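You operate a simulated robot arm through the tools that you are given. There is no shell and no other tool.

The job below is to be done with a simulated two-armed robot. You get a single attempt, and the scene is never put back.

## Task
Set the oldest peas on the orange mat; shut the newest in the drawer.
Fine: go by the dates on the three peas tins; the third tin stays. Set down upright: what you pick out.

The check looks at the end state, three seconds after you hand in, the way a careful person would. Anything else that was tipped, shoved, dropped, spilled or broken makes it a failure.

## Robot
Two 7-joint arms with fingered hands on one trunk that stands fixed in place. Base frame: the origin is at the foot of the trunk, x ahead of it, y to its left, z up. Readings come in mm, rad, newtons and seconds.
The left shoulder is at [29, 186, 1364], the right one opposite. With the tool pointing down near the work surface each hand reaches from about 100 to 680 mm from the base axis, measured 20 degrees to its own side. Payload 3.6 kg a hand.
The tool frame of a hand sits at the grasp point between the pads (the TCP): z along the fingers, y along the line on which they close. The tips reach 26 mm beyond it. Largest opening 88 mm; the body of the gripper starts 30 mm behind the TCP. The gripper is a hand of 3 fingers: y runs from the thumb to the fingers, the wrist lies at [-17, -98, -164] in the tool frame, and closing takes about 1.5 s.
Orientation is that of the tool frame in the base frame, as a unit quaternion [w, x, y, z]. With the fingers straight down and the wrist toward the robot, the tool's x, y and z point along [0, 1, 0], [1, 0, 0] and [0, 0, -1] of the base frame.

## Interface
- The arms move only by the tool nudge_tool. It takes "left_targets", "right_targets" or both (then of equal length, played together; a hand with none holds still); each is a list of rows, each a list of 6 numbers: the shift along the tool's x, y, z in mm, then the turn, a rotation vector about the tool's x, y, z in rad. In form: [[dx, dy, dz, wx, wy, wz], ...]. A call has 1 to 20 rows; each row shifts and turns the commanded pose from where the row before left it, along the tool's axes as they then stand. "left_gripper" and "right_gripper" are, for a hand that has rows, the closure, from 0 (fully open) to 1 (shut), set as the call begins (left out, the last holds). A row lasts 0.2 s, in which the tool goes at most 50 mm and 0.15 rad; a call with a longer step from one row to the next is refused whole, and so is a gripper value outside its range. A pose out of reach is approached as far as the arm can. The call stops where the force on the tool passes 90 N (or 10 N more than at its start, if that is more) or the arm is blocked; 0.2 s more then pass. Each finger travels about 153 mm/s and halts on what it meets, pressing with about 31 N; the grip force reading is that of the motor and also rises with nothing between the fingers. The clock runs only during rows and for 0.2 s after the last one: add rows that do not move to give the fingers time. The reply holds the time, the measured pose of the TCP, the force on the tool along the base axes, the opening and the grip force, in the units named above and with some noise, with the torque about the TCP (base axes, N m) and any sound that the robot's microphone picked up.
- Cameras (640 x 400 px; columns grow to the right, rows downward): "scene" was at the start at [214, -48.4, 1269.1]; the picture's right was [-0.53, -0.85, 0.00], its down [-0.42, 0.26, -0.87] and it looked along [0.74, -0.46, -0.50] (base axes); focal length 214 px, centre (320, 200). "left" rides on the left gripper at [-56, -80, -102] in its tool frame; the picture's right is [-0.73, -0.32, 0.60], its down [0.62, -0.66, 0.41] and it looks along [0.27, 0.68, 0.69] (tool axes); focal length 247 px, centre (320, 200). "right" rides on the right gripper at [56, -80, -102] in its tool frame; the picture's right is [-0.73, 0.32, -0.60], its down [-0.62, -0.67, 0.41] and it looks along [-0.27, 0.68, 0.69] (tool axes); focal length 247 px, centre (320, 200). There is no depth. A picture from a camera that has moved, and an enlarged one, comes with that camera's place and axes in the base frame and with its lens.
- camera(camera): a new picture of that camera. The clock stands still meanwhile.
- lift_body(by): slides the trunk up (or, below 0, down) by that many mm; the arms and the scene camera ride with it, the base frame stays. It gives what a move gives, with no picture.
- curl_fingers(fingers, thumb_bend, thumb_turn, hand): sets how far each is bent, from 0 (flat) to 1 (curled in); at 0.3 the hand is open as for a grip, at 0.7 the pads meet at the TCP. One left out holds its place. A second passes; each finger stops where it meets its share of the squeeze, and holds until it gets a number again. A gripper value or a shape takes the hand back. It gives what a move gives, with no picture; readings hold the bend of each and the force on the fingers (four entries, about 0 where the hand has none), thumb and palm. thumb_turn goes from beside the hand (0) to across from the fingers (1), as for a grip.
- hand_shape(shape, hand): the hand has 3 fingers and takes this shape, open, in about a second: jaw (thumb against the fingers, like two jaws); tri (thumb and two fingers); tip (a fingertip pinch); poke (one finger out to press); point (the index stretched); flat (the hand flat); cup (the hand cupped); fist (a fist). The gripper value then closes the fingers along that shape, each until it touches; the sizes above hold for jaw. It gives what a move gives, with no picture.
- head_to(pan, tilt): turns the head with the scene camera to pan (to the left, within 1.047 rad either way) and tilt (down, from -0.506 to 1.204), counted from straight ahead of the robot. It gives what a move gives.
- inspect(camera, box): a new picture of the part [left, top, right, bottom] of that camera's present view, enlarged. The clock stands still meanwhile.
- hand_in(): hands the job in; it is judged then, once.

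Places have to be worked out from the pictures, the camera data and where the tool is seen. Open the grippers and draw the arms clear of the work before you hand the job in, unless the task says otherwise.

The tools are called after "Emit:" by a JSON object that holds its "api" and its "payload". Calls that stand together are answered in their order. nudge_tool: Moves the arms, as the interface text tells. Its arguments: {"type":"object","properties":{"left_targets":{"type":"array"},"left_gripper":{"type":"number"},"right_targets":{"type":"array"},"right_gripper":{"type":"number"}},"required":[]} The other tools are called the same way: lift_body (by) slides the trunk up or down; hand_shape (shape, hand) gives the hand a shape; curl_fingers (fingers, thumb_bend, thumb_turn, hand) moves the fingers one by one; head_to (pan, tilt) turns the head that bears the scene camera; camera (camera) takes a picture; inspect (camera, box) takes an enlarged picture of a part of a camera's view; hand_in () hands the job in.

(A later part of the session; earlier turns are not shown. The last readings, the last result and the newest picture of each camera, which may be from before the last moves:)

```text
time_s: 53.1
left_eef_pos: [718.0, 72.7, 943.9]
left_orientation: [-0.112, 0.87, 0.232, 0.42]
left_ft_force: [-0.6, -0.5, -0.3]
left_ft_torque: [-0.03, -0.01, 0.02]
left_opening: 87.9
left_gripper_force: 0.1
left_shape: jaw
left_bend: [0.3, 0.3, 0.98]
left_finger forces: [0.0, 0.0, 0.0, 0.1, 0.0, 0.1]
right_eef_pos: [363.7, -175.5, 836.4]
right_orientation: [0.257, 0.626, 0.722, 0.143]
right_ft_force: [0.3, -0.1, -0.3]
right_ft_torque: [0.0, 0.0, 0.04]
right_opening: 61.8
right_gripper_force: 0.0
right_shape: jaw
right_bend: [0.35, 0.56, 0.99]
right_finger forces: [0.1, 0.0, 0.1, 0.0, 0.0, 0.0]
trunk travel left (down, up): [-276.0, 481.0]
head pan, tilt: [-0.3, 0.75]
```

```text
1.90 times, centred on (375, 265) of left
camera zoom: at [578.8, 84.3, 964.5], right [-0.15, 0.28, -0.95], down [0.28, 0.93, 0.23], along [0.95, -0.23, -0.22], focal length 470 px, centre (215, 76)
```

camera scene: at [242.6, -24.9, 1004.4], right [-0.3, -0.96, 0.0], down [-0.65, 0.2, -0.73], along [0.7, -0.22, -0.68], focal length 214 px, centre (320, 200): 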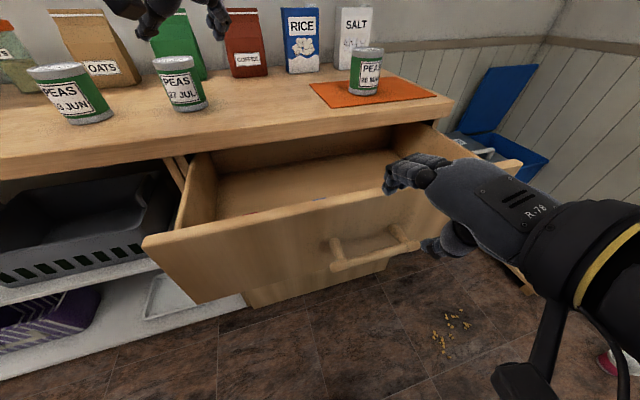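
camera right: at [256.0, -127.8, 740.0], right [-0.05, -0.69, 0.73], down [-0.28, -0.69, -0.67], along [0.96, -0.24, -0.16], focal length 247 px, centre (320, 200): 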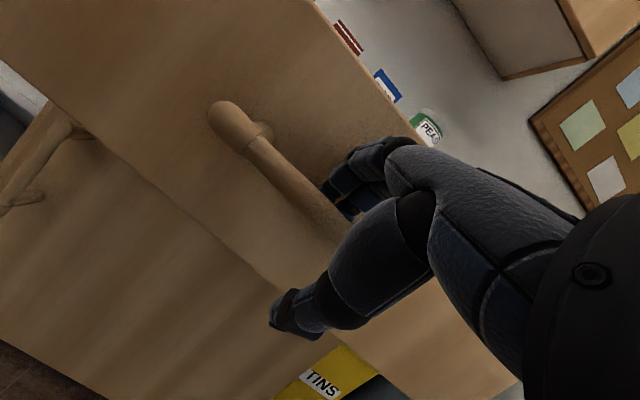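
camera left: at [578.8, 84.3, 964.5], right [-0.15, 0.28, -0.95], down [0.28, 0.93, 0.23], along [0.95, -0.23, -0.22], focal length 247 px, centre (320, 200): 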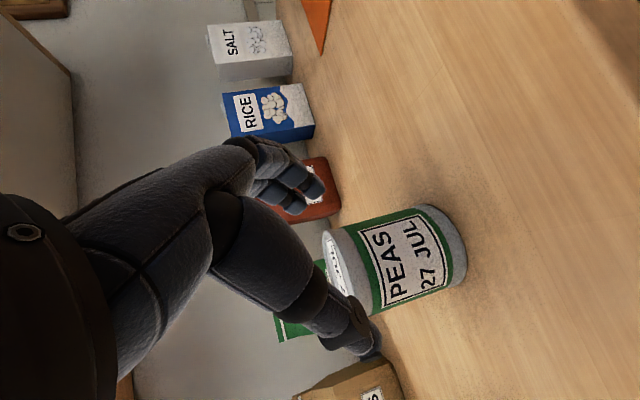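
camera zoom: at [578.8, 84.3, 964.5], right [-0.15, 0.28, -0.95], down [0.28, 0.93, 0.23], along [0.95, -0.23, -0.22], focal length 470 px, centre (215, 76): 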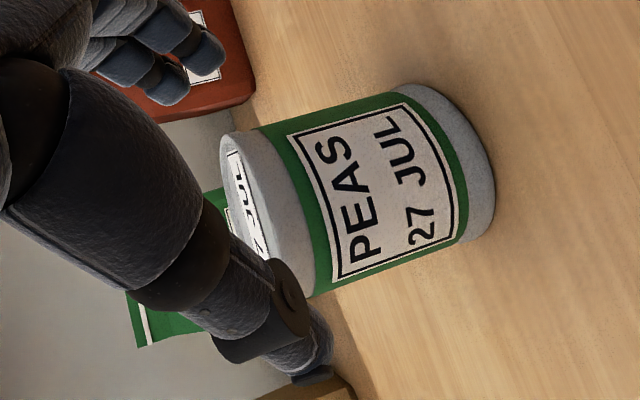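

The tin is centred within about 2 mm. I advance the last 45 mm in small steps and check.

Emit:
{"api": "nudge_tool", "payload": {"left_targets": [[1.3, 0, 9, 0, 0, 0], [0, 0, 9, 0, 0, 0], [0, 0, 9, 0, 0, 0], [0, 0, 9, 0, 0, 0], [0, 0, 8, 0, 0, 0], [0, 0, 0, 0, 0, 0]]}}

Emit:
{"api": "inspect", "payload": {"camera": "left", "box": [230, 120, 480, 370]}}

Emit:
{"api": "inspect", "payload": {"camera": "scene", "box": [100, 0, 260, 140]}}

```text
time_s: 54.5
left_eef_pos: [746.8, 91.1, 918.9]
left_orientation: [-0.112, 0.87, 0.233, 0.419]
left_ft_force: [-0.1, 0.7, 0.5]
left_ft_torque: [0.01, 0.01, -0.02]
left_opening: 88.1
left_gripper_force: 0.0
left_shape: jaw
left_bend: [0.3, 0.3, 0.98]
left_finger forces: [0.1, 0.1, 0.1, 0.1, 0.0, 0.0]
right_eef_pos: [363.6, -174.6, 835.9]
right_orientation: [0.257, 0.626, 0.722, 0.145]
right_ft_force: [0.0, 0.4, -0.6]
right_ft_torque: [-0.03, 0.03, 0.03]
right_opening: 61.5
right_gripper_force: 0.1
right_shape: jaw
right_bend: [0.35, 0.56, 0.99]
right_finger forces: [0.0, 0.0, 0.0, 0.1, 0.0, 0.0]
trunk travel left (down, up): [-276.0, 481.0]
head pan, tilt: [-0.3, 0.75]
```

```text
1.60 times, centred on (355, 245) of left
camera zoom: at [608.9, 102.1, 938.5], right [-0.15, 0.28, -0.95], down [0.28, 0.93, 0.23], along [0.95, -0.23, -0.22], focal length 395 px, centre (264, 128)
```

zoom: 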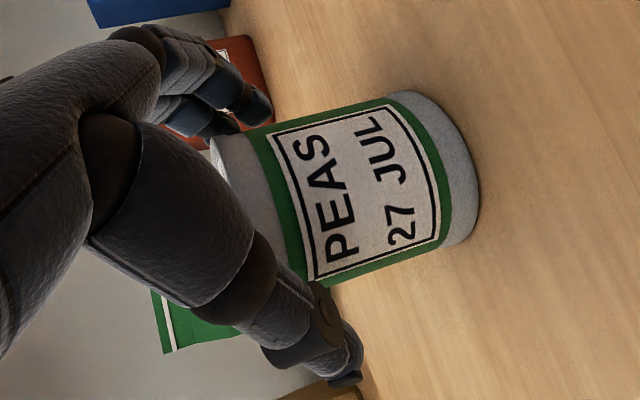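

```text
2.86 times, centred on (180, 70) of scene
camera zoom: at [242.6, -25.0, 1004.4], right [-0.3, -0.96, 0.0], down [-0.65, 0.2, -0.73], along [0.7, -0.22, -0.68], focal length 613 px, centre (720, 571)
```

zoom: 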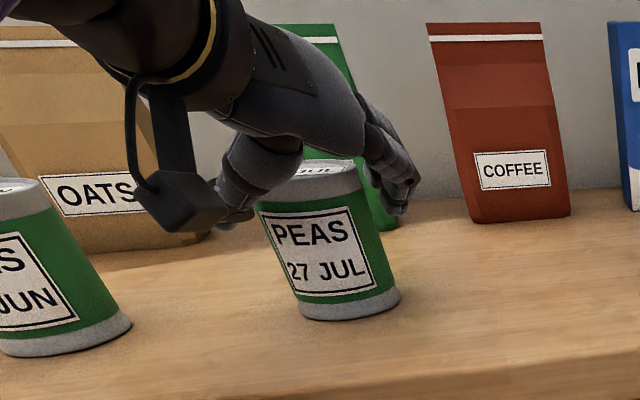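

The position matches the earlier successful grasp. I go 3 mm further and close the left hand.

Emit:
{"api": "nudge_tool", "payload": {"left_targets": [[0, 0, 3, 0, 0, 0], [0, 0, 0, 0, 0, 0]]}}

Emit:
{"api": "nudge_tool", "payload": {"left_targets": [[0, 0, 0, 0, 0, 0], [0, 0, 0, 0, 0, 0], [0, 0, 0, 0, 0, 0], [0, 0, 0, 0, 0, 0], [0, 0, 0, 0, 0, 0], [0, 0, 0, 0, 0, 0], [0, 0, 0, 0, 0, 0], [0, 0, 0, 0, 0, 0]], "left_gripper": 1.0}}

Emit:
{"api": "inspect", "payload": {"camera": "scene", "box": [100, 0, 260, 140]}}

```text
time_s: 55.1
left_eef_pos: [749.3, 91.1, 916.4]
left_orientation: [-0.112, 0.87, 0.233, 0.42]
left_ft_force: [-0.2, -1.0, 0.1]
left_ft_torque: [0.01, -0.01, -0.01]
left_opening: 87.9
left_gripper_force: 0.0
left_shape: jaw
left_bend: [0.3, 0.3, 0.98]
left_finger forces: [0.0, 0.0, 0.0, 0.0, 0.0, 0.1]
right_eef_pos: [363.1, -175.0, 836.2]
right_orientation: [0.257, 0.626, 0.722, 0.145]
right_ft_force: [-0.7, 0.3, -0.4]
right_ft_torque: [0.03, 0.04, 0.0]
right_opening: 61.4
right_gripper_force: 0.1
right_shape: jaw
right_bend: [0.35, 0.56, 0.99]
right_finger forces: [0.0, 0.1, 0.1, 0.0, 0.0, 0.1]
trunk travel left (down, up): [-276.0, 481.0]
head pan, tilt: [-0.3, 0.75]
```

```text
time_s: 56.9
left_eef_pos: [749.5, 91.7, 916.9]
left_orientation: [-0.112, 0.87, 0.233, 0.42]
left_ft_force: [-0.1, -0.8, -0.4]
left_ft_torque: [0.0, 0.03, -0.04]
left_opening: 59.7
left_gripper_force: 31.2
left_shape: jaw
left_bend: [0.34, 0.61, 1.0]
left_finger forces: [12.0, 16.8, 0.0, 0.0, 27.6, 0.0]
right_eef_pos: [363.4, -176.7, 836.2]
right_orientation: [0.257, 0.626, 0.722, 0.143]
right_ft_force: [0.4, -0.5, 0.0]
right_ft_torque: [0.0, -0.01, -0.02]
right_opening: 61.3
right_gripper_force: 0.0
right_shape: jaw
right_bend: [0.35, 0.56, 0.99]
right_finger forces: [0.0, 0.0, 0.0, 0.0, 0.1, 0.0]
trunk travel left (down, up): [-276.0, 481.0]
head pan, tilt: [-0.3, 0.75]
```

```text
2.86 times, centred on (180, 70) of scene
camera zoom: at [242.6, -25.1, 1004.4], right [-0.3, -0.96, 0.0], down [-0.65, 0.2, -0.73], along [0.7, -0.22, -0.68], focal length 613 px, centre (720, 571)
```

zoom: 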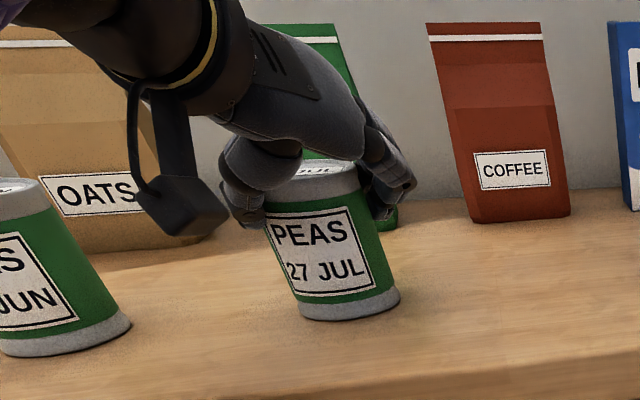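

JUL is gripped (12 N and 17 N against 28 N). I lift it 22 mm, then carry it level to about (690,-80) near the front of the counter.

Emit:
{"api": "nudge_tool", "payload": {"left_targets": [[3.5, 0, -2.7, 0, 0, 0], [3.5, 0, -2.7, 0, 0, 0], [3.5, 0, -2.7, 0, 0, 0], [3.5, 0, -2.7, 0, 0, 0], [3.5, 0, -2.7, 0, 0, 0], [0, 0, 0, 0, 0, 0]]}}

Emit:
{"api": "inspect", "payload": {"camera": "scene", "box": [100, 0, 260, 140]}}

```text
time_s: 58.3
left_eef_pos: [750.9, 92.2, 937.7]
left_orientation: [-0.111, 0.87, 0.233, 0.42]
left_ft_force: [0.2, 0.1, -3.7]
left_ft_torque: [-0.05, 0.11, 0.04]
left_opening: 59.5
left_gripper_force: 31.4
left_shape: jaw
left_bend: [0.35, 0.61, 0.99]
left_finger forces: [13.4, 14.5, 0.0, 0.0, 28.0, 0.1]
right_eef_pos: [363.1, -176.2, 836.9]
right_orientation: [0.257, 0.626, 0.722, 0.144]
right_ft_force: [0.4, 0.8, 0.1]
right_ft_torque: [0.0, -0.03, -0.04]
right_opening: 61.5
right_gripper_force: 0.0
right_shape: jaw
right_bend: [0.35, 0.56, 0.99]
right_finger forces: [0.0, 0.0, 0.0, 0.0, 0.0, 0.0]
trunk travel left (down, up): [-276.0, 481.0]
head pan, tilt: [-0.3, 0.75]
```

```text
2.86 times, centred on (180, 70) of scene
camera zoom: at [243.0, -25.0, 1004.3], right [-0.3, -0.96, 0.0], down [-0.65, 0.2, -0.73], along [0.7, -0.22, -0.68], focal length 613 px, centre (720, 571)
```

zoom: 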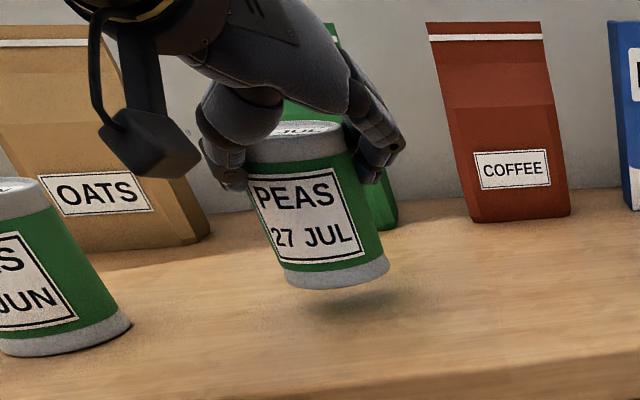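

The tin hangs upright and clear of the counter. I carry it level toward the front edge.

Emit:
{"api": "nudge_tool", "payload": {"left_targets": [[-9.1, 11.7, -11.6, 0, 0, 0], [-9.1, 11.7, -11.6, 0, 0, 0], [-9.1, 11.7, -11.6, 0, 0, 0], [-9.1, 11.7, -11.6, 0, 0, 0], [-9.1, 11.7, -11.6, 0, 0, 0], [-9.1, 11.7, -11.6, 0, 0, 0], [-9.1, 11.7, -11.6, 0, 0, 0], [-9.1, 11.7, -11.6, 0, 0, 0], [-9.1, 11.7, -11.6, 0, 0, 0], [-9.1, 11.7, -11.6, 0, 0, 0], [0, 0, 0, 0, 0, 0]]}}

Emit:
{"api": "camera", "payload": {"camera": "scene"}}

Emit:
{"api": "camera", "payload": {"camera": "left"}}

```text
time_s: 60.7
left_eef_pos: [681.6, -83.2, 939.5]
left_orientation: [-0.114, 0.87, 0.232, 0.419]
left_ft_force: [0.7, 0.2, -4.9]
left_ft_torque: [-0.06, 0.06, -0.01]
left_opening: 59.6
left_gripper_force: 31.6
left_shape: jaw
left_bend: [0.35, 0.61, 0.99]
left_finger forces: [13.7, 14.5, 0.1, 0.0, 28.0, 0.1]
right_eef_pos: [364.5, -175.5, 836.7]
right_orientation: [0.257, 0.627, 0.722, 0.144]
right_ft_force: [0.2, 0.1, -0.6]
right_ft_torque: [0.0, -0.04, 0.01]
right_opening: 61.5
right_gripper_force: 0.0
right_shape: jaw
right_bend: [0.35, 0.56, 0.99]
right_finger forces: [0.1, 0.0, 0.1, 0.0, 0.0, 0.1]
trunk travel left (down, up): [-276.0, 481.0]
head pan, tilt: [-0.3, 0.75]
```

```text
taken
camera scene: at [243.0, -25.0, 1004.3], right [-0.3, -0.96, 0.0], down [-0.65, 0.2, -0.73], along [0.7, -0.22, -0.68], focal length 214 px, centre (320, 200)
```

scene: 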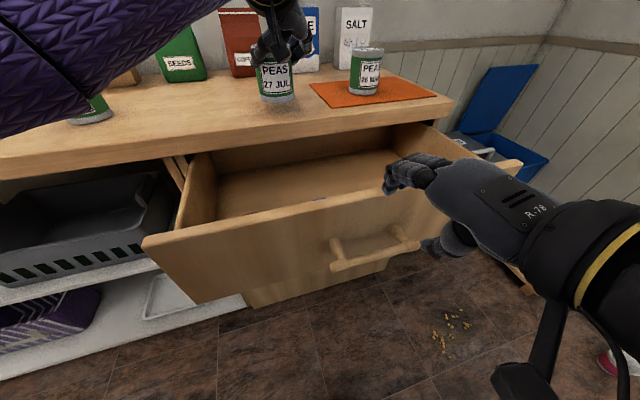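

```text
taken
camera left: at [542.2, -71.5, 959.5], right [-0.15, 0.28, -0.95], down [0.28, 0.93, 0.23], along [0.95, -0.23, -0.22], focal length 247 px, centre (320, 200)
```

left: 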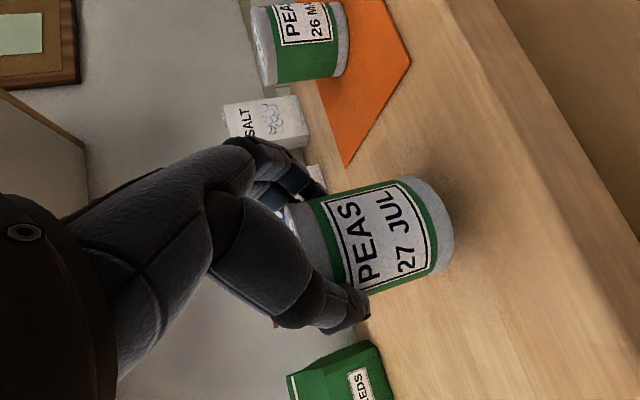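

The tin is over the counter at about (691,-79), with the edge still ~20 mm clear of its foot. I lower it 18 mm and then step down.

Emit:
{"api": "nudge_tool", "payload": {"left_targets": [[-3.54, 0, 2.78, 0, 0, 0], [-3.54, 0, 2.78, 0, 0, 0], [-3.54, 0, 2.78, 0, 0, 0], [-3.54, 0, 2.78, 0, 0, 0], [0, 0, 0, 0, 0, 0]]}}

Emit:
{"api": "nudge_tool", "payload": {"left_targets": [[-0.79, 0, 0.62, 0, 0, 0], [-0.79, 0, 0.62, 0, 0, 0], [-0.79, 0, 0.62, 0, 0, 0], [0, 0, 0, 0, 0, 0]]}}

Emit:
{"api": "nudge_tool", "payload": {"left_targets": [[-0.79, 0, 0.62, 0, 0, 0], [0, 0, 0, 0, 0, 0]]}}

```text
time_s: 61.9
left_eef_pos: [680.7, -83.0, 921.9]
left_orientation: [-0.113, 0.87, 0.232, 0.42]
left_ft_force: [0.0, -0.1, -3.9]
left_ft_torque: [-0.03, 0.04, 0.02]
left_opening: 59.6
left_gripper_force: 31.3
left_shape: jaw
left_bend: [0.35, 0.61, 0.99]
left_finger forces: [13.5, 14.5, 0.0, 0.0, 27.9, 0.0]
right_eef_pos: [363.0, -175.6, 836.7]
right_orientation: [0.257, 0.626, 0.722, 0.144]
right_ft_force: [-0.3, -0.1, 0.2]
right_ft_torque: [0.04, -0.03, -0.02]
right_opening: 61.5
right_gripper_force: 0.0
right_shape: jaw
right_bend: [0.35, 0.56, 0.99]
right_finger forces: [0.0, 0.0, 0.0, 0.0, 0.0, 0.1]
trunk travel left (down, up): [-276.0, 481.0]
head pan, tilt: [-0.3, 0.75]
```

```text
time_s: 62.9
left_eef_pos: [680.9, -83.3, 918.7]
left_orientation: [-0.112, 0.87, 0.232, 0.42]
left_ft_force: [1.8, -0.9, -3.1]
left_ft_torque: [-0.03, 0.06, -0.03]
left_opening: 59.6
left_gripper_force: 31.0
left_shape: jaw
left_bend: [0.35, 0.61, 0.99]
left_finger forces: [13.4, 14.7, 0.0, 0.0, 28.0, 0.0]
right_eef_pos: [362.9, -174.2, 835.2]
right_orientation: [0.257, 0.625, 0.722, 0.145]
right_ft_force: [0.8, -0.4, 0.3]
right_ft_torque: [-0.03, -0.02, -0.01]
right_opening: 61.4
right_gripper_force: 0.0
right_shape: jaw
right_bend: [0.35, 0.56, 0.99]
right_finger forces: [0.0, 0.0, 0.1, 0.1, 0.1, 0.0]
trunk travel left (down, up): [-276.0, 481.0]
head pan, tilt: [-0.3, 0.75]
```

```text
time_s: 63.5
left_eef_pos: [680.2, -83.5, 916.9]
left_orientation: [-0.112, 0.87, 0.233, 0.42]
left_ft_force: [0.8, -0.9, -2.0]
left_ft_torque: [0.02, 0.06, -0.01]
left_opening: 59.8
left_gripper_force: 31.0
left_shape: jaw
left_bend: [0.35, 0.61, 0.99]
left_finger forces: [12.7, 15.8, 0.0, 0.1, 28.0, 0.0]
right_eef_pos: [362.8, -174.8, 836.7]
right_orientation: [0.257, 0.626, 0.722, 0.144]
right_ft_force: [-0.5, 0.1, -0.3]
right_ft_torque: [0.0, 0.01, 0.0]
right_opening: 61.4
right_gripper_force: 0.1
right_shape: jaw
right_bend: [0.35, 0.56, 0.99]
right_finger forces: [0.0, 0.0, 0.0, 0.1, 0.1, 0.1]
trunk travel left (down, up): [-276.0, 481.0]
head pan, tilt: [-0.3, 0.75]
```

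The weight on the hand has halved (-2 N), so the foot is touching. I step down 2 mm more.

Emit:
{"api": "nudge_tool", "payload": {"left_targets": [[-0.79, 0, 0.62, 0, 0, 0], [0, 0, 0, 0, 0, 0]]}}

Emit:
{"api": "nudge_tool", "payload": {"left_targets": [[-0.79, 0, 0.62, 0, 0, 0], [0, 0, 0, 0, 0, 0]]}}

Emit:
{"api": "inspect", "payload": {"camera": "scene", "box": [200, 0, 360, 140]}}

```text
time_s: 64.1
left_eef_pos: [681.3, -83.2, 916.7]
left_orientation: [-0.113, 0.87, 0.232, 0.42]
left_ft_force: [1.1, -0.9, 2.0]
left_ft_torque: [0.02, 0.05, -0.01]
left_opening: 59.7
left_gripper_force: 30.9
left_shape: jaw
left_bend: [0.35, 0.61, 1.0]
left_finger forces: [12.0, 17.6, 0.1, 0.1, 28.2, 0.1]
right_eef_pos: [364.6, -175.5, 836.1]
right_orientation: [0.257, 0.626, 0.722, 0.144]
right_ft_force: [0.0, -0.8, 0.1]
right_ft_torque: [0.02, 0.0, -0.01]
right_opening: 61.7
right_gripper_force: 0.0
right_shape: jaw
right_bend: [0.35, 0.56, 0.99]
right_finger forces: [0.0, 0.0, 0.1, 0.0, 0.0, 0.1]
trunk travel left (down, up): [-276.0, 481.0]
head pan, tilt: [-0.3, 0.75]
```

```text
time_s: 64.7
left_eef_pos: [681.1, -83.9, 916.7]
left_orientation: [-0.111, 0.87, 0.233, 0.421]
left_ft_force: [3.2, -0.8, 3.5]
left_ft_torque: [-0.02, -0.05, 0.05]
left_opening: 59.5
left_gripper_force: 30.9
left_shape: jaw
left_bend: [0.35, 0.61, 1.0]
left_finger forces: [11.5, 18.9, 0.0, 0.1, 28.4, 0.0]
right_eef_pos: [363.3, -175.2, 836.5]
right_orientation: [0.257, 0.626, 0.722, 0.145]
right_ft_force: [-0.2, -0.6, 0.6]
right_ft_torque: [0.0, -0.02, 0.01]
right_opening: 61.8
right_gripper_force: 0.1
right_shape: jaw
right_bend: [0.35, 0.56, 0.99]
right_finger forces: [0.1, 0.1, 0.0, 0.0, 0.1, 0.1]
trunk travel left (down, up): [-276.0, 481.0]
head pan, tilt: [-0.3, 0.75]
```

```text
2.86 times, centred on (280, 70) of scene
camera zoom: at [242.5, -25.1, 1004.5], right [-0.3, -0.96, 0.0], down [-0.65, 0.2, -0.73], along [0.7, -0.22, -0.68], focal length 613 px, centre (434, 571)
```

zoom: 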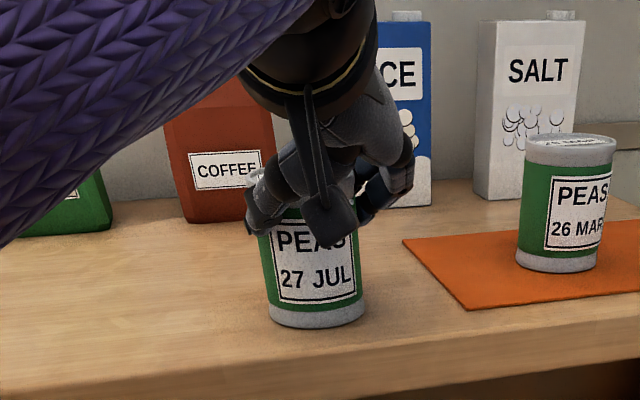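

JUL stands on the counter at the front, with 3.5 N of support. I release it in two stages and draw back along the fingers.

Emit:
{"api": "nudge_tool", "payload": {"left_targets": [[0, 0, 0, 0, 0, 0], [0, 0, 0, 0, 0, 0], [0, 0, 0, 0, 0, 0]], "left_gripper": 0.2}}

Emit:
{"api": "nudge_tool", "payload": {"left_targets": [[0, 0, 0, 0, 0, 0], [0, 0, 0, 0, 0, 0], [0, 0, 0, 0, 0, 0], [0, 0, 0, 0, 0, 0], [0, 0, -8, 0, 0, 0], [0, 0, -8, 0, 0, 0], [0, 0, -8, 0, 0, 0], [0, 0, -8, 0, 0, 0], [0, 0, -8, 0, 0, 0], [0, 0, -15, 0, 0, 0], [0, 0, -20, 0, 0, 0], [0, 0, -25, 0, 0, 0], [0, 0, -25, 0, 0, 0]], "left_gripper": 0.0}}

Emit:
{"api": "camera", "payload": {"camera": "scene"}}

Emit:
{"api": "camera", "payload": {"camera": "left"}}

```text
time_s: 65.5
left_eef_pos: [680.5, -84.1, 914.5]
left_orientation: [-0.113, 0.87, 0.233, 0.42]
left_ft_force: [0.1, -0.5, -0.5]
left_ft_torque: [-0.05, 0.01, 0.0]
left_opening: 70.3
left_gripper_force: 0.0
left_shape: jaw
left_bend: [0.33, 0.47, 0.99]
left_finger forces: [0.2, 0.2, 0.0, 0.0, 0.0, 0.1]
right_eef_pos: [362.1, -175.1, 837.1]
right_orientation: [0.257, 0.626, 0.722, 0.144]
right_ft_force: [-0.8, -0.1, -0.1]
right_ft_torque: [-0.03, 0.0, 0.0]
right_opening: 61.5
right_gripper_force: 0.1
right_shape: jaw
right_bend: [0.35, 0.56, 0.99]
right_finger forces: [0.0, 0.0, 0.0, 0.1, 0.1, 0.1]
trunk travel left (down, up): [-276.0, 481.0]
head pan, tilt: [-0.3, 0.75]
```

```text
time_s: 68.3
left_eef_pos: [595.7, -131.5, 993.1]
left_orientation: [-0.113, 0.87, 0.233, 0.42]
left_ft_force: [-0.2, 0.3, 0.2]
left_ft_torque: [0.01, -0.02, 0.0]
left_opening: 87.7
left_gripper_force: 0.0
left_shape: jaw
left_bend: [0.3, 0.3, 0.98]
left_finger forces: [0.1, 0.0, 0.1, 0.0, 0.0, 0.0]
right_eef_pos: [363.3, -175.5, 835.2]
right_orientation: [0.257, 0.626, 0.722, 0.144]
right_ft_force: [0.2, 0.0, 1.4]
right_ft_torque: [-0.01, 0.03, -0.03]
right_opening: 61.5
right_gripper_force: 0.0
right_shape: jaw
right_bend: [0.35, 0.56, 0.99]
right_finger forces: [0.1, 0.0, 0.0, 0.0, 0.0, 0.1]
trunk travel left (down, up): [-276.0, 481.0]
head pan, tilt: [-0.3, 0.75]
```

```text
taken
camera scene: at [242.4, -25.1, 1004.5], right [-0.3, -0.96, 0.0], down [-0.65, 0.2, -0.73], along [0.7, -0.22, -0.68], focal length 214 px, centre (320, 200)
```

scene: 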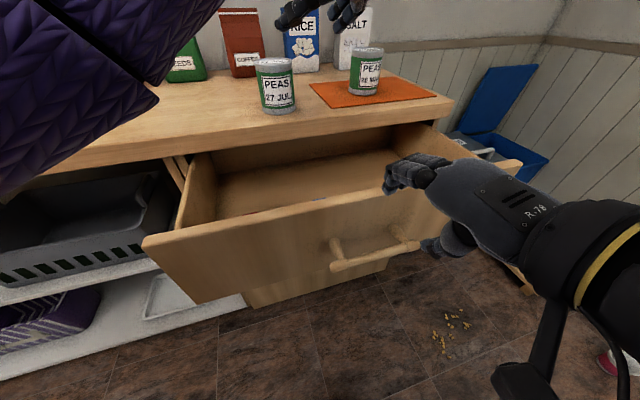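

```text
taken
camera left: at [455.9, -121.3, 1012.8], right [-0.15, 0.28, -0.95], down [0.28, 0.93, 0.23], along [0.95, -0.23, -0.22], focal length 247 px, centre (320, 200)
```

left: 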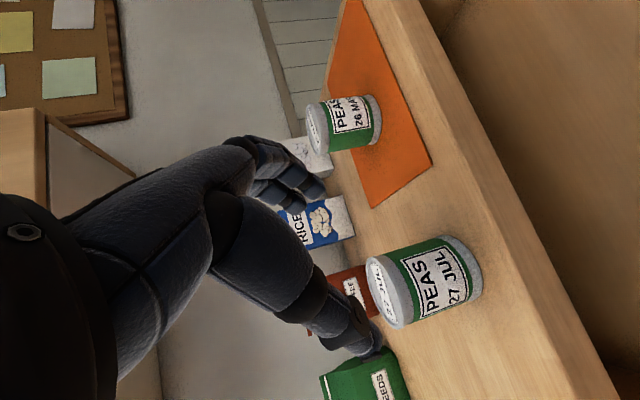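

JUL stands upright near the front edge and MAR is undisturbed. I move the left arm back to its own side, away from the work area.

Emit:
{"api": "nudge_tool", "payload": {"left_targets": [[11.85, -33.4, 15.1, 0, 0, 0], [11.85, -33.4, 15.1, 0, 0, 0], [11.85, -33.4, 15.1, 0, 0, 0], [11.85, -33.4, 15.1, 0, 0, 0], [11.85, -33.4, 15.1, 0, 0, 0], [11.85, -33.4, 15.1, 0, 0, 0], [-4.2, -42.6, -8.1, 0, 0, 0], [-4.2, -42.6, -8.1, 0, 0, 0], [-4.2, -42.6, -8.1, 0, 0, 0], [-4.2, -42.6, -8.1, 0, 0, 0], [0, 0, 0, 0, 0, 0]]}}

Emit:
{"api": "camera", "payload": {"camera": "left"}}

Emit:
{"api": "camera", "payload": {"camera": "scene"}}

```text
time_s: 70.7
left_eef_pos: [479.2, 227.9, 998.1]
left_orientation: [-0.112, 0.871, 0.232, 0.419]
left_ft_force: [0.7, 0.1, -0.1]
left_ft_torque: [0.0, -0.01, -0.03]
left_opening: 87.7
left_gripper_force: 0.1
left_shape: jaw
left_bend: [0.3, 0.3, 0.98]
left_finger forces: [0.0, 0.0, 0.1, 0.0, 0.0, 0.0]
right_eef_pos: [361.9, -175.4, 835.9]
right_orientation: [0.256, 0.626, 0.722, 0.145]
right_ft_force: [-1.1, 0.1, 0.2]
right_ft_torque: [-0.03, 0.02, 0.01]
right_opening: 61.4
right_gripper_force: 0.1
right_shape: jaw
right_bend: [0.35, 0.56, 0.99]
right_finger forces: [0.1, 0.1, 0.1, 0.0, 0.0, 0.0]
trunk travel left (down, up): [-276.0, 481.0]
head pan, tilt: [-0.3, 0.75]
```

```text
taken
camera left: at [339.5, 239.7, 1018.6], right [-0.15, 0.28, -0.95], down [0.28, 0.93, 0.23], along [0.95, -0.23, -0.22], focal length 247 px, centre (320, 200)
```

left: 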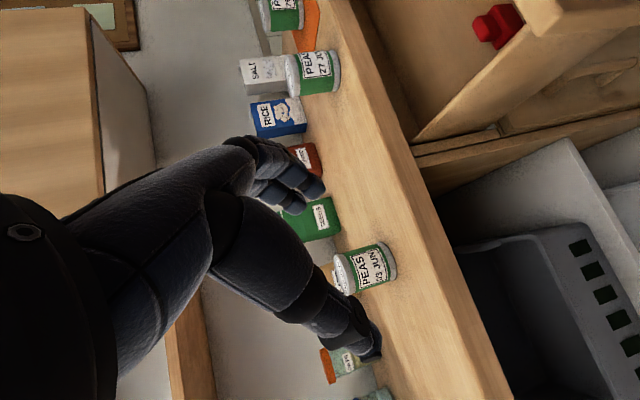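

```text
taken
camera scene: at [242.7, -25.1, 1004.4], right [-0.3, -0.96, 0.0], down [-0.65, 0.2, -0.73], along [0.7, -0.22, -0.68], focal length 214 px, centre (320, 200)
```

scene: 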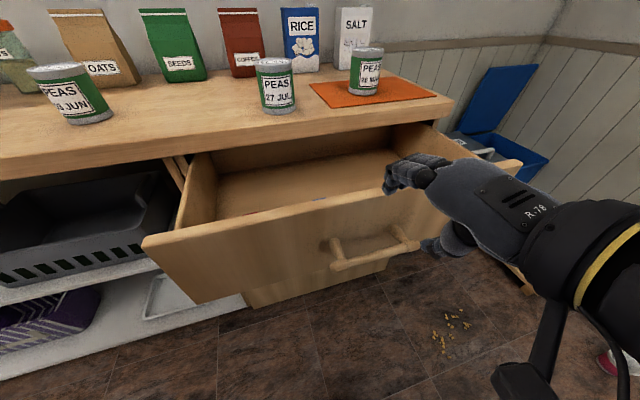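

JUN, JUL and MAR all stand upright. Now I raise the right hand up and forward over the drawer and turn it back to fingers straight down, opening it.

Emit:
{"api": "nudge_tool", "payload": {"right_targets": [[-6.8, 30.7, -10.9, 0, 0, 0], [-6.8, 30.7, -10.9, 0, 0, 0], [-6.8, 30.7, -10.9, 0, 0, 0], [0, 0, 0, 0.1153, 0.0325, 0.0276], [0, 0, 0, 0.1153, 0.0325, 0.0276], [0, 0, 0, 0.1153, 0.0325, 0.0276], [0, 0, 0, 0.1153, 0.0325, 0.0276], [0, 0, 0, 0.1153, 0.0325, 0.0276], [0, 0, 0, 0, 0, 0]], "right_gripper": 0.0}}

Emit:
{"api": "camera", "payload": {"camera": "right"}}

Emit:
{"api": "camera", "payload": {"camera": "scene"}}

```text
time_s: 72.0
left_eef_pos: [478.4, 227.8, 998.3]
left_orientation: [-0.113, 0.87, 0.233, 0.419]
left_ft_force: [-0.3, -0.9, 0.7]
left_ft_torque: [0.0, 0.03, 0.01]
left_opening: 87.8
left_gripper_force: 0.0
left_shape: jaw
left_bend: [0.3, 0.3, 0.98]
left_finger forces: [0.0, 0.0, 0.0, 0.1, 0.0, 0.0]
right_eef_pos: [429.7, -200.6, 889.3]
right_orientation: [0.188, 0.654, 0.733, 0.021]
right_ft_force: [0.4, 0.0, 0.0]
right_ft_torque: [-0.04, -0.01, 0.0]
right_opening: 88.1
right_gripper_force: 0.0
right_shape: jaw
right_bend: [0.3, 0.3, 0.98]
right_finger forces: [0.0, 0.1, 0.1, 0.0, 0.0, 0.0]
right hand out of reach, approached as far as the arm can: row 1, 2, 4
trunk travel left (down, up): [-276.0, 481.0]
head pan, tilt: [-0.3, 0.75]
stopped in row 6 (right hand): the arm was blocked; the commanded pose is now the measured one
```

```text
taken
camera right: at [320.4, -136.7, 946.7], right [0.18, -0.53, 0.83], down [-0.46, -0.79, -0.41], along [0.87, -0.31, -0.38], focal length 247 px, centre (320, 200)
```

right: 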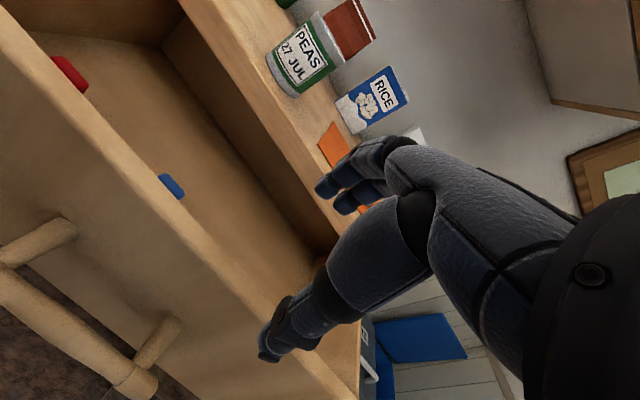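

```text
taken
camera scene: at [242.5, -25.0, 1004.4], right [-0.3, -0.96, 0.0], down [-0.65, 0.2, -0.73], along [0.7, -0.22, -0.68], focal length 214 px, centre (320, 200)
```

scene: 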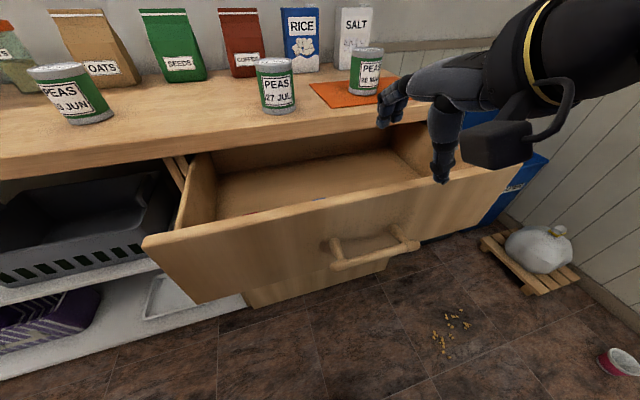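

The arm stopped again where it is folded tightly, now at (430,-201,889), free of everything. I move it forward, outward and up into more open space before turning further.

Emit:
{"api": "nudge_tool", "payload": {"right_targets": [[-23.4, 23.1, -12, 0, 0, 0], [-23.4, 23.1, -12, 0, 0, 0], [-23.4, 23.1, -12, 0, 0, 0], [0, 0, 0, 0, 0, 0]]}}

Emit:
{"api": "camera", "payload": {"camera": "scene"}}

```text
time_s: 73.0
left_eef_pos: [478.8, 227.6, 998.7]
left_orientation: [-0.111, 0.87, 0.233, 0.42]
left_ft_force: [-0.1, 0.5, -0.2]
left_ft_torque: [-0.01, -0.02, 0.0]
left_opening: 87.9
left_gripper_force: 0.0
left_shape: jaw
left_bend: [0.3, 0.3, 0.98]
left_finger forces: [0.0, 0.0, 0.0, 0.1, 0.0, 0.0]
right_eef_pos: [492.0, -251.6, 958.8]
right_orientation: [0.188, 0.653, 0.734, 0.022]
right_ft_force: [0.7, -0.1, 0.0]
right_ft_torque: [0.02, 0.05, -0.03]
right_opening: 88.0
right_gripper_force: 0.1
right_shape: jaw
right_bend: [0.3, 0.3, 0.98]
right_finger forces: [0.0, 0.1, 0.1, 0.0, 0.0, 0.0]
trunk travel left (down, up): [-276.0, 481.0]
head pan, tilt: [-0.3, 0.75]
```

```text
taken
camera scene: at [242.6, -25.0, 1004.4], right [-0.3, -0.96, 0.0], down [-0.65, 0.2, -0.73], along [0.7, -0.22, -0.68], focal length 214 px, centre (320, 200)
```

scene: 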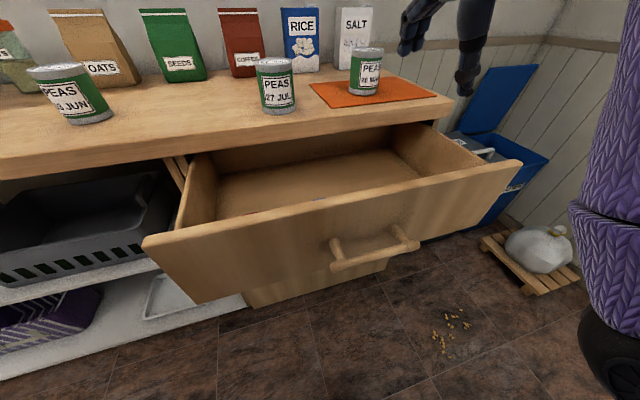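

The arm is free again at (492,-252,959). I finish the turn to fingers straight down, rise to z≈1000 and go above JUL.

Emit:
{"api": "nudge_tool", "payload": {"right_targets": [[0, 0, 0, 0.0985, 0.0779, 0.038], [0, 0, 0, 0.0985, 0.0779, 0.038], [0, 0, 0, 0.0985, 0.0779, 0.038], [0, 0, -41, 0, 0, 0], [29, 33, 0, 0, 0, 0], [29, 33, 0, 0, 0, 0], [29, 33, 0, 0, 0, 0], [29, 33, 0, 0, 0, 0], [29, 33, 0, 0, 0, 0], [29, 33, 0, 0, 0, 0], [0, 0, 0, 0, 0, 0]]}}

Emit:
{"api": "camera", "payload": {"camera": "right"}}

Emit:
{"api": "camera", "payload": {"camera": "scene"}}

```text
time_s: 75.4
left_eef_pos: [478.4, 228.5, 998.9]
left_orientation: [-0.111, 0.87, 0.232, 0.42]
left_ft_force: [0.3, -0.2, 0.5]
left_ft_torque: [-0.01, 0.01, 0.01]
left_opening: 87.7
left_gripper_force: 0.1
left_shape: jaw
left_bend: [0.3, 0.3, 0.98]
left_finger forces: [0.1, 0.0, 0.0, 0.0, 0.0, 0.0]
right_eef_pos: [701.5, -77.0, 979.5]
right_orientation: [0.004, 0.707, 0.707, 0.001]
right_ft_force: [-1.1, 0.4, -0.8]
right_ft_torque: [0.01, -0.02, 0.0]
right_opening: 87.9
right_gripper_force: 0.0
right_shape: jaw
right_bend: [0.3, 0.3, 0.98]
right_finger forces: [0.0, 0.1, 0.0, 0.1, 0.0, 0.0]
right hand out of reach, approached as far as the arm can: row 4
trunk travel left (down, up): [-276.0, 481.0]
head pan, tilt: [-0.3, 0.75]
```

```text
taken
camera right: at [622.4, -20.7, 1080.0], right [0.32, -0.73, 0.6], down [-0.66, -0.62, -0.41], along [0.68, -0.27, -0.68], focal length 247 px, centre (320, 200)
```

right: 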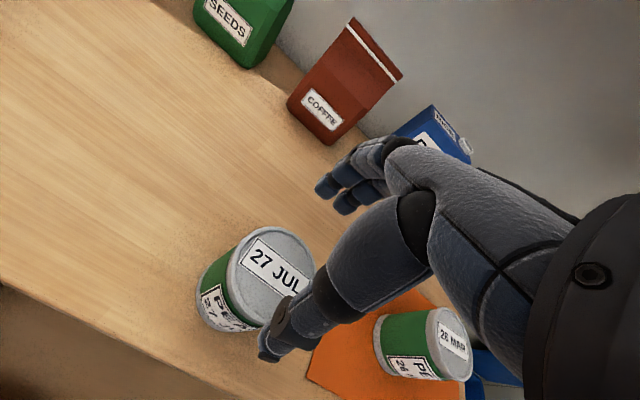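

```text
taken
camera scene: at [242.6, -25.0, 1004.4], right [-0.3, -0.96, 0.0], down [-0.65, 0.2, -0.73], along [0.7, -0.22, -0.68], focal length 214 px, centre (320, 200)
```

scene: 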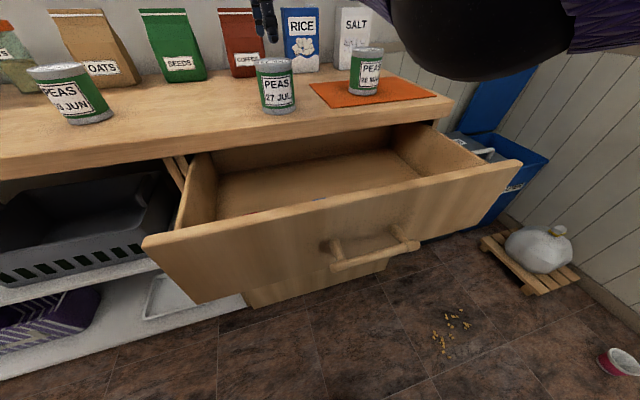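

I enlarge the wrist view to centre the right hand over JUL.

Emit:
{"api": "inspect", "payload": {"camera": "right", "box": [180, 200, 360, 380]}}

Emit:
{"api": "inspect", "payload": {"camera": "scene", "box": [220, 0, 340, 120]}}

```text
2.22 times, centred on (270, 290) of right
camera zoom: at [622.4, -20.7, 1080.0], right [0.32, -0.73, 0.6], down [-0.66, -0.62, -0.41], along [0.68, -0.27, -0.68], focal length 549 px, centre (431, 0)
```

zoom: 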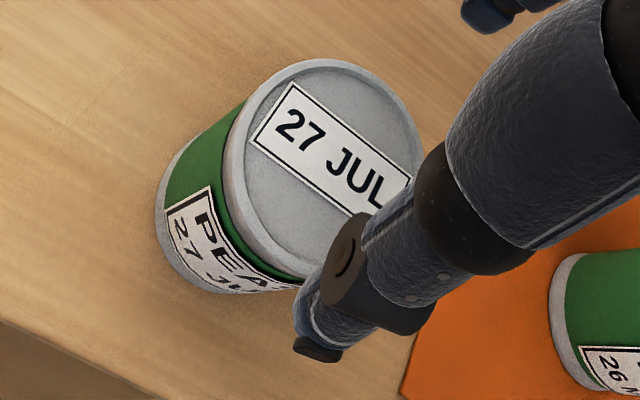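

```text
3.33 times, centred on (280, 60) of scene
camera zoom: at [242.6, -25.0, 1004.4], right [-0.3, -0.96, 0.0], down [-0.65, 0.2, -0.73], along [0.7, -0.22, -0.68], focal length 715 px, centre (453, 667)
```

zoom: 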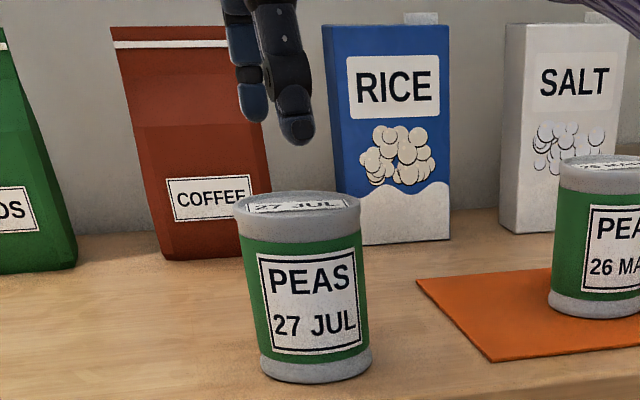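

JUL's axis is at about (694.5,-76), so I shift back 7 mm and descend part of the way.

Emit:
{"api": "nudge_tool", "payload": {"right_targets": [[1, -7, 0, 0, 0, 0], [0, 0, 12, 0, 0, 0], [0, 0, 12, 0, 0, 0], [0, 0, 12, 0, 0, 0], [0, 0, 0, 0, 0, 0]]}}

Emit:
{"api": "inspect", "payload": {"camera": "right", "box": [180, 140, 400, 360]}}

Emit:
{"api": "inspect", "payload": {"camera": "scene", "box": [220, 0, 340, 120]}}

```text
time_s: 76.6
left_eef_pos: [477.7, 228.9, 998.3]
left_orientation: [-0.112, 0.87, 0.232, 0.42]
left_ft_force: [-0.4, 0.0, -0.3]
left_ft_torque: [0.0, -0.01, 0.04]
left_opening: 88.0
left_gripper_force: 0.0
left_shape: jaw
left_bend: [0.3, 0.3, 0.98]
left_finger forces: [0.1, 0.1, 0.0, 0.0, 0.0, 0.1]
right_eef_pos: [694.1, -76.7, 942.6]
right_orientation: [0.003, 0.707, 0.707, 0.001]
right_ft_force: [-0.3, 0.3, -0.6]
right_ft_torque: [-0.03, 0.0, 0.0]
right_opening: 88.0
right_gripper_force: 0.0
right_shape: jaw
right_bend: [0.3, 0.3, 0.98]
right_finger forces: [0.0, 0.0, 0.1, 0.1, 0.1, 0.0]
trunk travel left (down, up): [-276.0, 481.0]
head pan, tilt: [-0.3, 0.75]
```

```text
1.82 times, centred on (290, 250) of right
camera zoom: at [615.3, -19.8, 1043.0], right [0.32, -0.73, 0.6], down [-0.66, -0.62, -0.41], along [0.68, -0.27, -0.68], focal length 449 px, centre (374, 109)
```

zoom: 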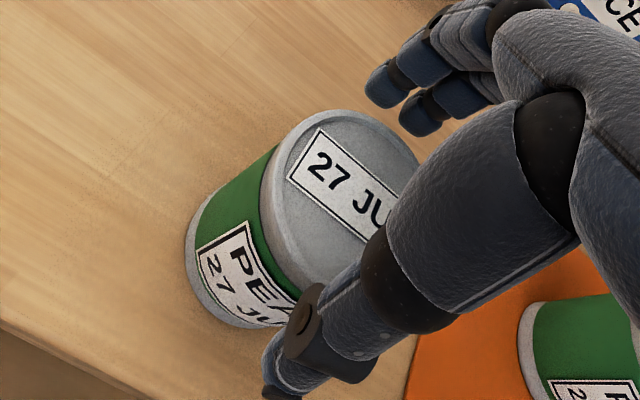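

```text
3.33 times, centred on (280, 60) of scene
camera zoom: at [242.6, -24.9, 1004.4], right [-0.3, -0.96, 0.0], down [-0.65, 0.2, -0.73], along [0.7, -0.22, -0.68], focal length 715 px, centre (453, 667)
```

zoom: 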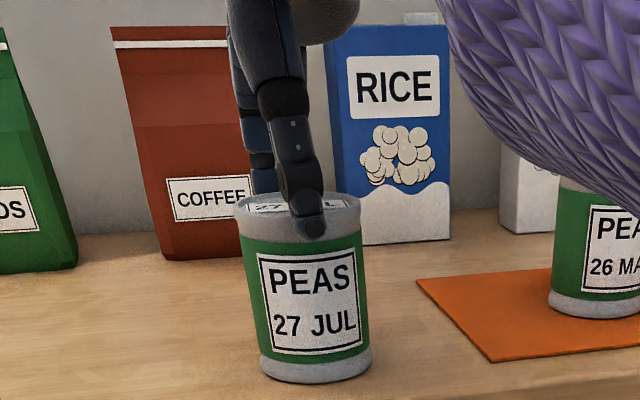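

The thumb comes down in front of the tin and the fingers behind it, both clear. I descend the last 41 mm in small steps.

Emit:
{"api": "nudge_tool", "payload": {"right_targets": [[0, 0, 7, 0, 0, 0], [0, 0, 7, 0, 0, 0], [0, 0, 7, 0, 0, 0], [0, 0, 7, 0, 0, 0], [0, 0, 7, 0, 0, 0], [0, 0, 5, 0, 0, 0], [0, 0, 0, 0, 0, 0]]}}

Emit:
{"api": "inspect", "payload": {"camera": "right", "box": [180, 140, 400, 360]}}

Emit:
{"api": "inspect", "payload": {"camera": "scene", "box": [220, 0, 340, 120]}}

```text
time_s: 78.2
left_eef_pos: [478.6, 228.1, 998.7]
left_orientation: [-0.112, 0.87, 0.232, 0.42]
left_ft_force: [1.0, 0.3, 0.9]
left_ft_torque: [0.04, -0.01, 0.02]
left_opening: 87.8
left_gripper_force: 0.1
left_shape: jaw
left_bend: [0.3, 0.3, 0.98]
left_finger forces: [0.0, 0.1, 0.0, 0.0, 0.0, 0.1]
right_eef_pos: [694.2, -75.1, 904.8]
right_orientation: [0.003, 0.707, 0.707, 0.001]
right_ft_force: [0.1, 0.4, 7.2]
right_ft_torque: [0.02, 0.2, -0.03]
right_opening: 88.1
right_gripper_force: 0.1
right_shape: jaw
right_bend: [0.3, 0.3, 0.98]
right_finger forces: [0.0, 0.1, 0.0, 0.0, 5.8, 0.0]
trunk travel left (down, up): [-276.0, 481.0]
head pan, tilt: [-0.3, 0.75]
```

```text
1.82 times, centred on (290, 250) of right
camera zoom: at [614.8, -19.9, 1004.6], right [0.31, -0.73, 0.6], down [-0.66, -0.62, -0.41], along [0.68, -0.27, -0.68], focal length 449 px, centre (374, 109)
```

zoom: 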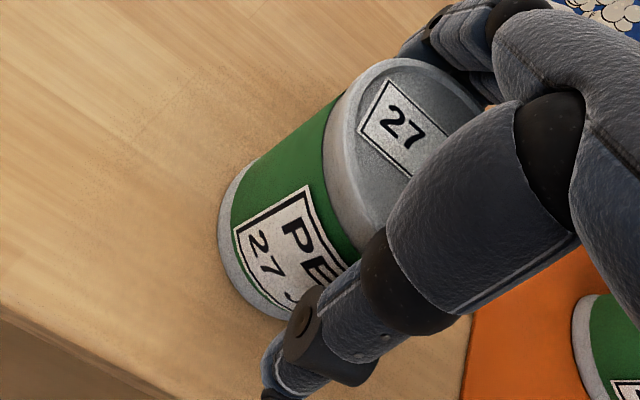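

```text
3.33 times, centred on (280, 60) of scene
camera zoom: at [242.0, -24.9, 1004.7], right [-0.3, -0.96, 0.0], down [-0.65, 0.2, -0.73], along [0.7, -0.22, -0.68], focal length 715 px, centre (453, 667)
```

zoom: 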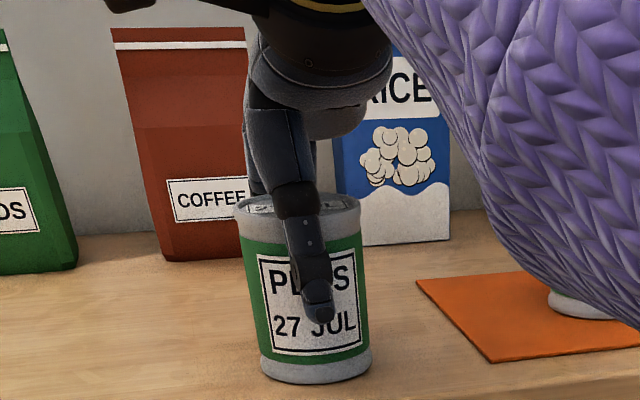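

The thumb is lightly touching the rim (6 N), so I rise 4 mm to relieve it before closing.

Emit:
{"api": "nudge_tool", "payload": {"right_targets": [[0, 0, -4, 0, 0, 0], [0, 0, 0, 0, 0, 0]]}}

```text
time_s: 78.8
left_eef_pos: [479.4, 227.5, 998.7]
left_orientation: [-0.113, 0.87, 0.231, 0.42]
left_ft_force: [0.5, -0.6, -0.2]
left_ft_torque: [-0.03, -0.01, 0.02]
left_opening: 87.9
left_gripper_force: 0.1
left_shape: jaw
left_bend: [0.3, 0.3, 0.98]
left_finger forces: [0.0, 0.0, 0.0, 0.0, 0.1, 0.0]
right_eef_pos: [694.2, -76.0, 906.3]
right_orientation: [0.002, 0.707, 0.707, -0.001]
right_ft_force: [-1.2, 0.4, 0.5]
right_ft_torque: [0.02, 0.0, -0.03]
right_opening: 87.8
right_gripper_force: 0.1
right_shape: jaw
right_bend: [0.3, 0.3, 0.97]
right_finger forces: [0.1, 0.0, 0.0, 0.0, 1.1, 0.0]
trunk travel left (down, up): [-276.0, 481.0]
head pan, tilt: [-0.3, 0.75]
```

Forces are near zero now. I rise 3 mm more for margin and close the right hand on the tin.

Emit:
{"api": "nudge_tool", "payload": {"right_targets": [[0, 0, -3, 0, 0, 0], [0, 0, 0, 0, 0, 0]]}}

Emit:
{"api": "nudge_tool", "payload": {"right_targets": [[0, 0, 0, 0, 0, 0], [0, 0, 0, 0, 0, 0], [0, 0, 0, 0, 0, 0], [0, 0, 0, 0, 0, 0], [0, 0, 0, 0, 0, 0], [0, 0, 0, 0, 0, 0], [0, 0, 0, 0, 0, 0], [0, 0, 0, 0, 0, 0]], "right_gripper": 1.0}}

Emit:
{"api": "inspect", "payload": {"camera": "right", "box": [180, 140, 400, 360]}}

Emit:
{"api": "inspect", "payload": {"camera": "scene", "box": [220, 0, 340, 120]}}

```text
time_s: 79.4
left_eef_pos: [479.1, 227.3, 998.5]
left_orientation: [-0.112, 0.87, 0.232, 0.421]
left_ft_force: [-0.1, 0.0, 0.4]
left_ft_torque: [0.02, 0.0, 0.03]
left_opening: 87.8
left_gripper_force: 0.0
left_shape: jaw
left_bend: [0.3, 0.3, 0.98]
left_finger forces: [0.0, 0.0, 0.0, 0.1, 0.1, 0.0]
right_eef_pos: [693.8, -75.8, 909.2]
right_orientation: [0.002, 0.707, 0.707, 0.0]
right_ft_force: [0.1, 0.6, 0.8]
right_ft_torque: [0.0, -0.02, 0.03]
right_opening: 87.8
right_gripper_force: 0.2
right_shape: jaw
right_bend: [0.3, 0.3, 0.97]
right_finger forces: [0.0, 0.1, 0.0, 0.0, 0.3, 0.0]
trunk travel left (down, up): [-276.0, 481.0]
head pan, tilt: [-0.3, 0.75]
```

```text
time_s: 81.2
left_eef_pos: [478.9, 228.3, 998.3]
left_orientation: [-0.112, 0.87, 0.232, 0.42]
left_ft_force: [0.7, -0.4, 0.4]
left_ft_torque: [0.02, 0.01, -0.03]
left_opening: 87.9
left_gripper_force: 0.0
left_shape: jaw
left_bend: [0.3, 0.3, 0.98]
left_finger forces: [0.0, 0.0, 0.0, 0.0, 0.0, 0.0]
right_eef_pos: [694.9, -76.9, 910.5]
right_orientation: [0.004, 0.707, 0.707, 0.001]
right_ft_force: [1.5, 0.2, 6.1]
right_ft_torque: [-0.1, -0.47, 0.02]
right_opening: 69.5
right_gripper_force: 30.8
right_shape: jaw
right_bend: [0.35, 0.45, 0.98]
right_finger forces: [10.4, 27.3, 0.0, 0.0, 36.3, 0.0]
trunk travel left (down, up): [-276.0, 481.0]
head pan, tilt: [-0.3, 0.75]
```

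```text
1.82 times, centred on (290, 250) of right
camera zoom: at [615.0, -19.7, 1010.7], right [0.32, -0.73, 0.6], down [-0.66, -0.62, -0.41], along [0.68, -0.27, -0.68], focal length 449 px, centre (374, 109)
```

zoom: 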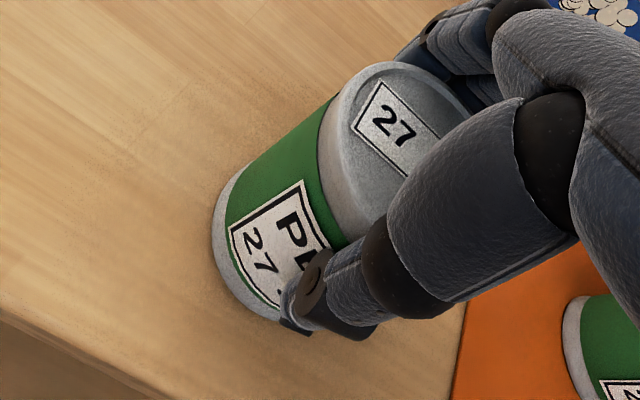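

```text
3.33 times, centred on (280, 60) of scene
camera zoom: at [242.2, -24.9, 1004.6], right [-0.3, -0.96, 0.0], down [-0.65, 0.2, -0.73], along [0.7, -0.22, -0.68], focal length 715 px, centre (453, 667)
```

zoom: 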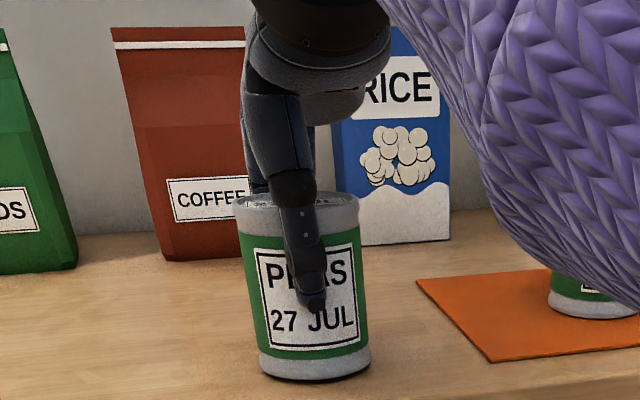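

JUL is held with a 69.5 mm opening and ~30 N. I lift it 15 mm slowly and check that it stays upright.

Emit:
{"api": "nudge_tool", "payload": {"right_targets": [[0, 0, -3, 0, 0, 0], [0, 0, -3, 0, 0, 0], [0, 0, -3, 0, 0, 0], [0, 0, -3, 0, 0, 0], [0, 0, -3, 0, 0, 0], [0, 0, 0, 0, 0, 0]]}}

Emit:
{"api": "inspect", "payload": {"camera": "right", "box": [180, 140, 400, 360]}}

Emit:
{"api": "inspect", "payload": {"camera": "scene", "box": [220, 0, 340, 120]}}

```text
time_s: 82.6
left_eef_pos: [479.3, 228.5, 998.5]
left_orientation: [-0.112, 0.87, 0.232, 0.42]
left_ft_force: [-0.2, -0.1, 0.2]
left_ft_torque: [-0.04, 0.01, -0.01]
left_opening: 88.1
left_gripper_force: 0.1
left_shape: jaw
left_bend: [0.3, 0.3, 0.98]
left_finger forces: [0.1, 0.1, 0.0, 0.0, 0.0, 0.1]
right_eef_pos: [694.7, -77.3, 923.8]
right_orientation: [0.002, 0.707, 0.707, -0.001]
right_ft_force: [-0.1, -0.4, -4.3]
right_ft_torque: [0.01, 0.04, 0.0]
right_opening: 69.8
right_gripper_force: 30.9
right_shape: jaw
right_bend: [0.35, 0.45, 0.97]
right_finger forces: [10.2, 24.5, 0.0, 0.0, 34.9, 0.0]
trunk travel left (down, up): [-276.0, 481.0]
head pan, tilt: [-0.3, 0.75]
```

```text
1.82 times, centred on (290, 250) of right
camera zoom: at [615.7, -20.1, 1024.7], right [0.32, -0.73, 0.6], down [-0.66, -0.62, -0.41], along [0.68, -0.27, -0.68], focal length 449 px, centre (374, 109)
```

zoom: 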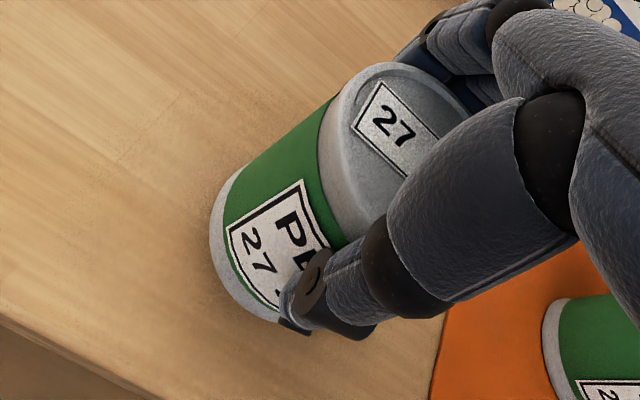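

```text
3.33 times, centred on (280, 60) of scene
camera zoom: at [243.0, -25.0, 1004.3], right [-0.3, -0.96, 0.0], down [-0.65, 0.2, -0.73], along [0.7, -0.22, -0.68], focal length 715 px, centre (453, 667)
```

zoom: 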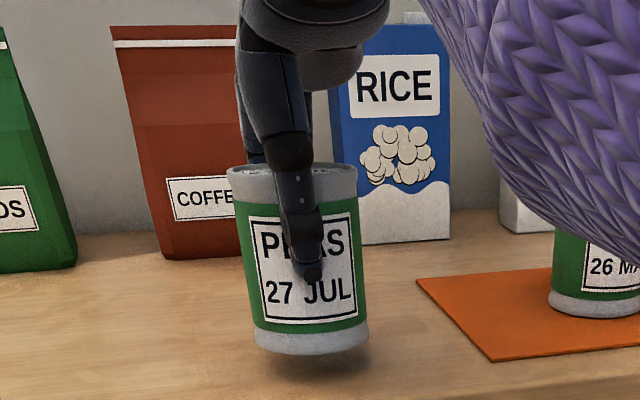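

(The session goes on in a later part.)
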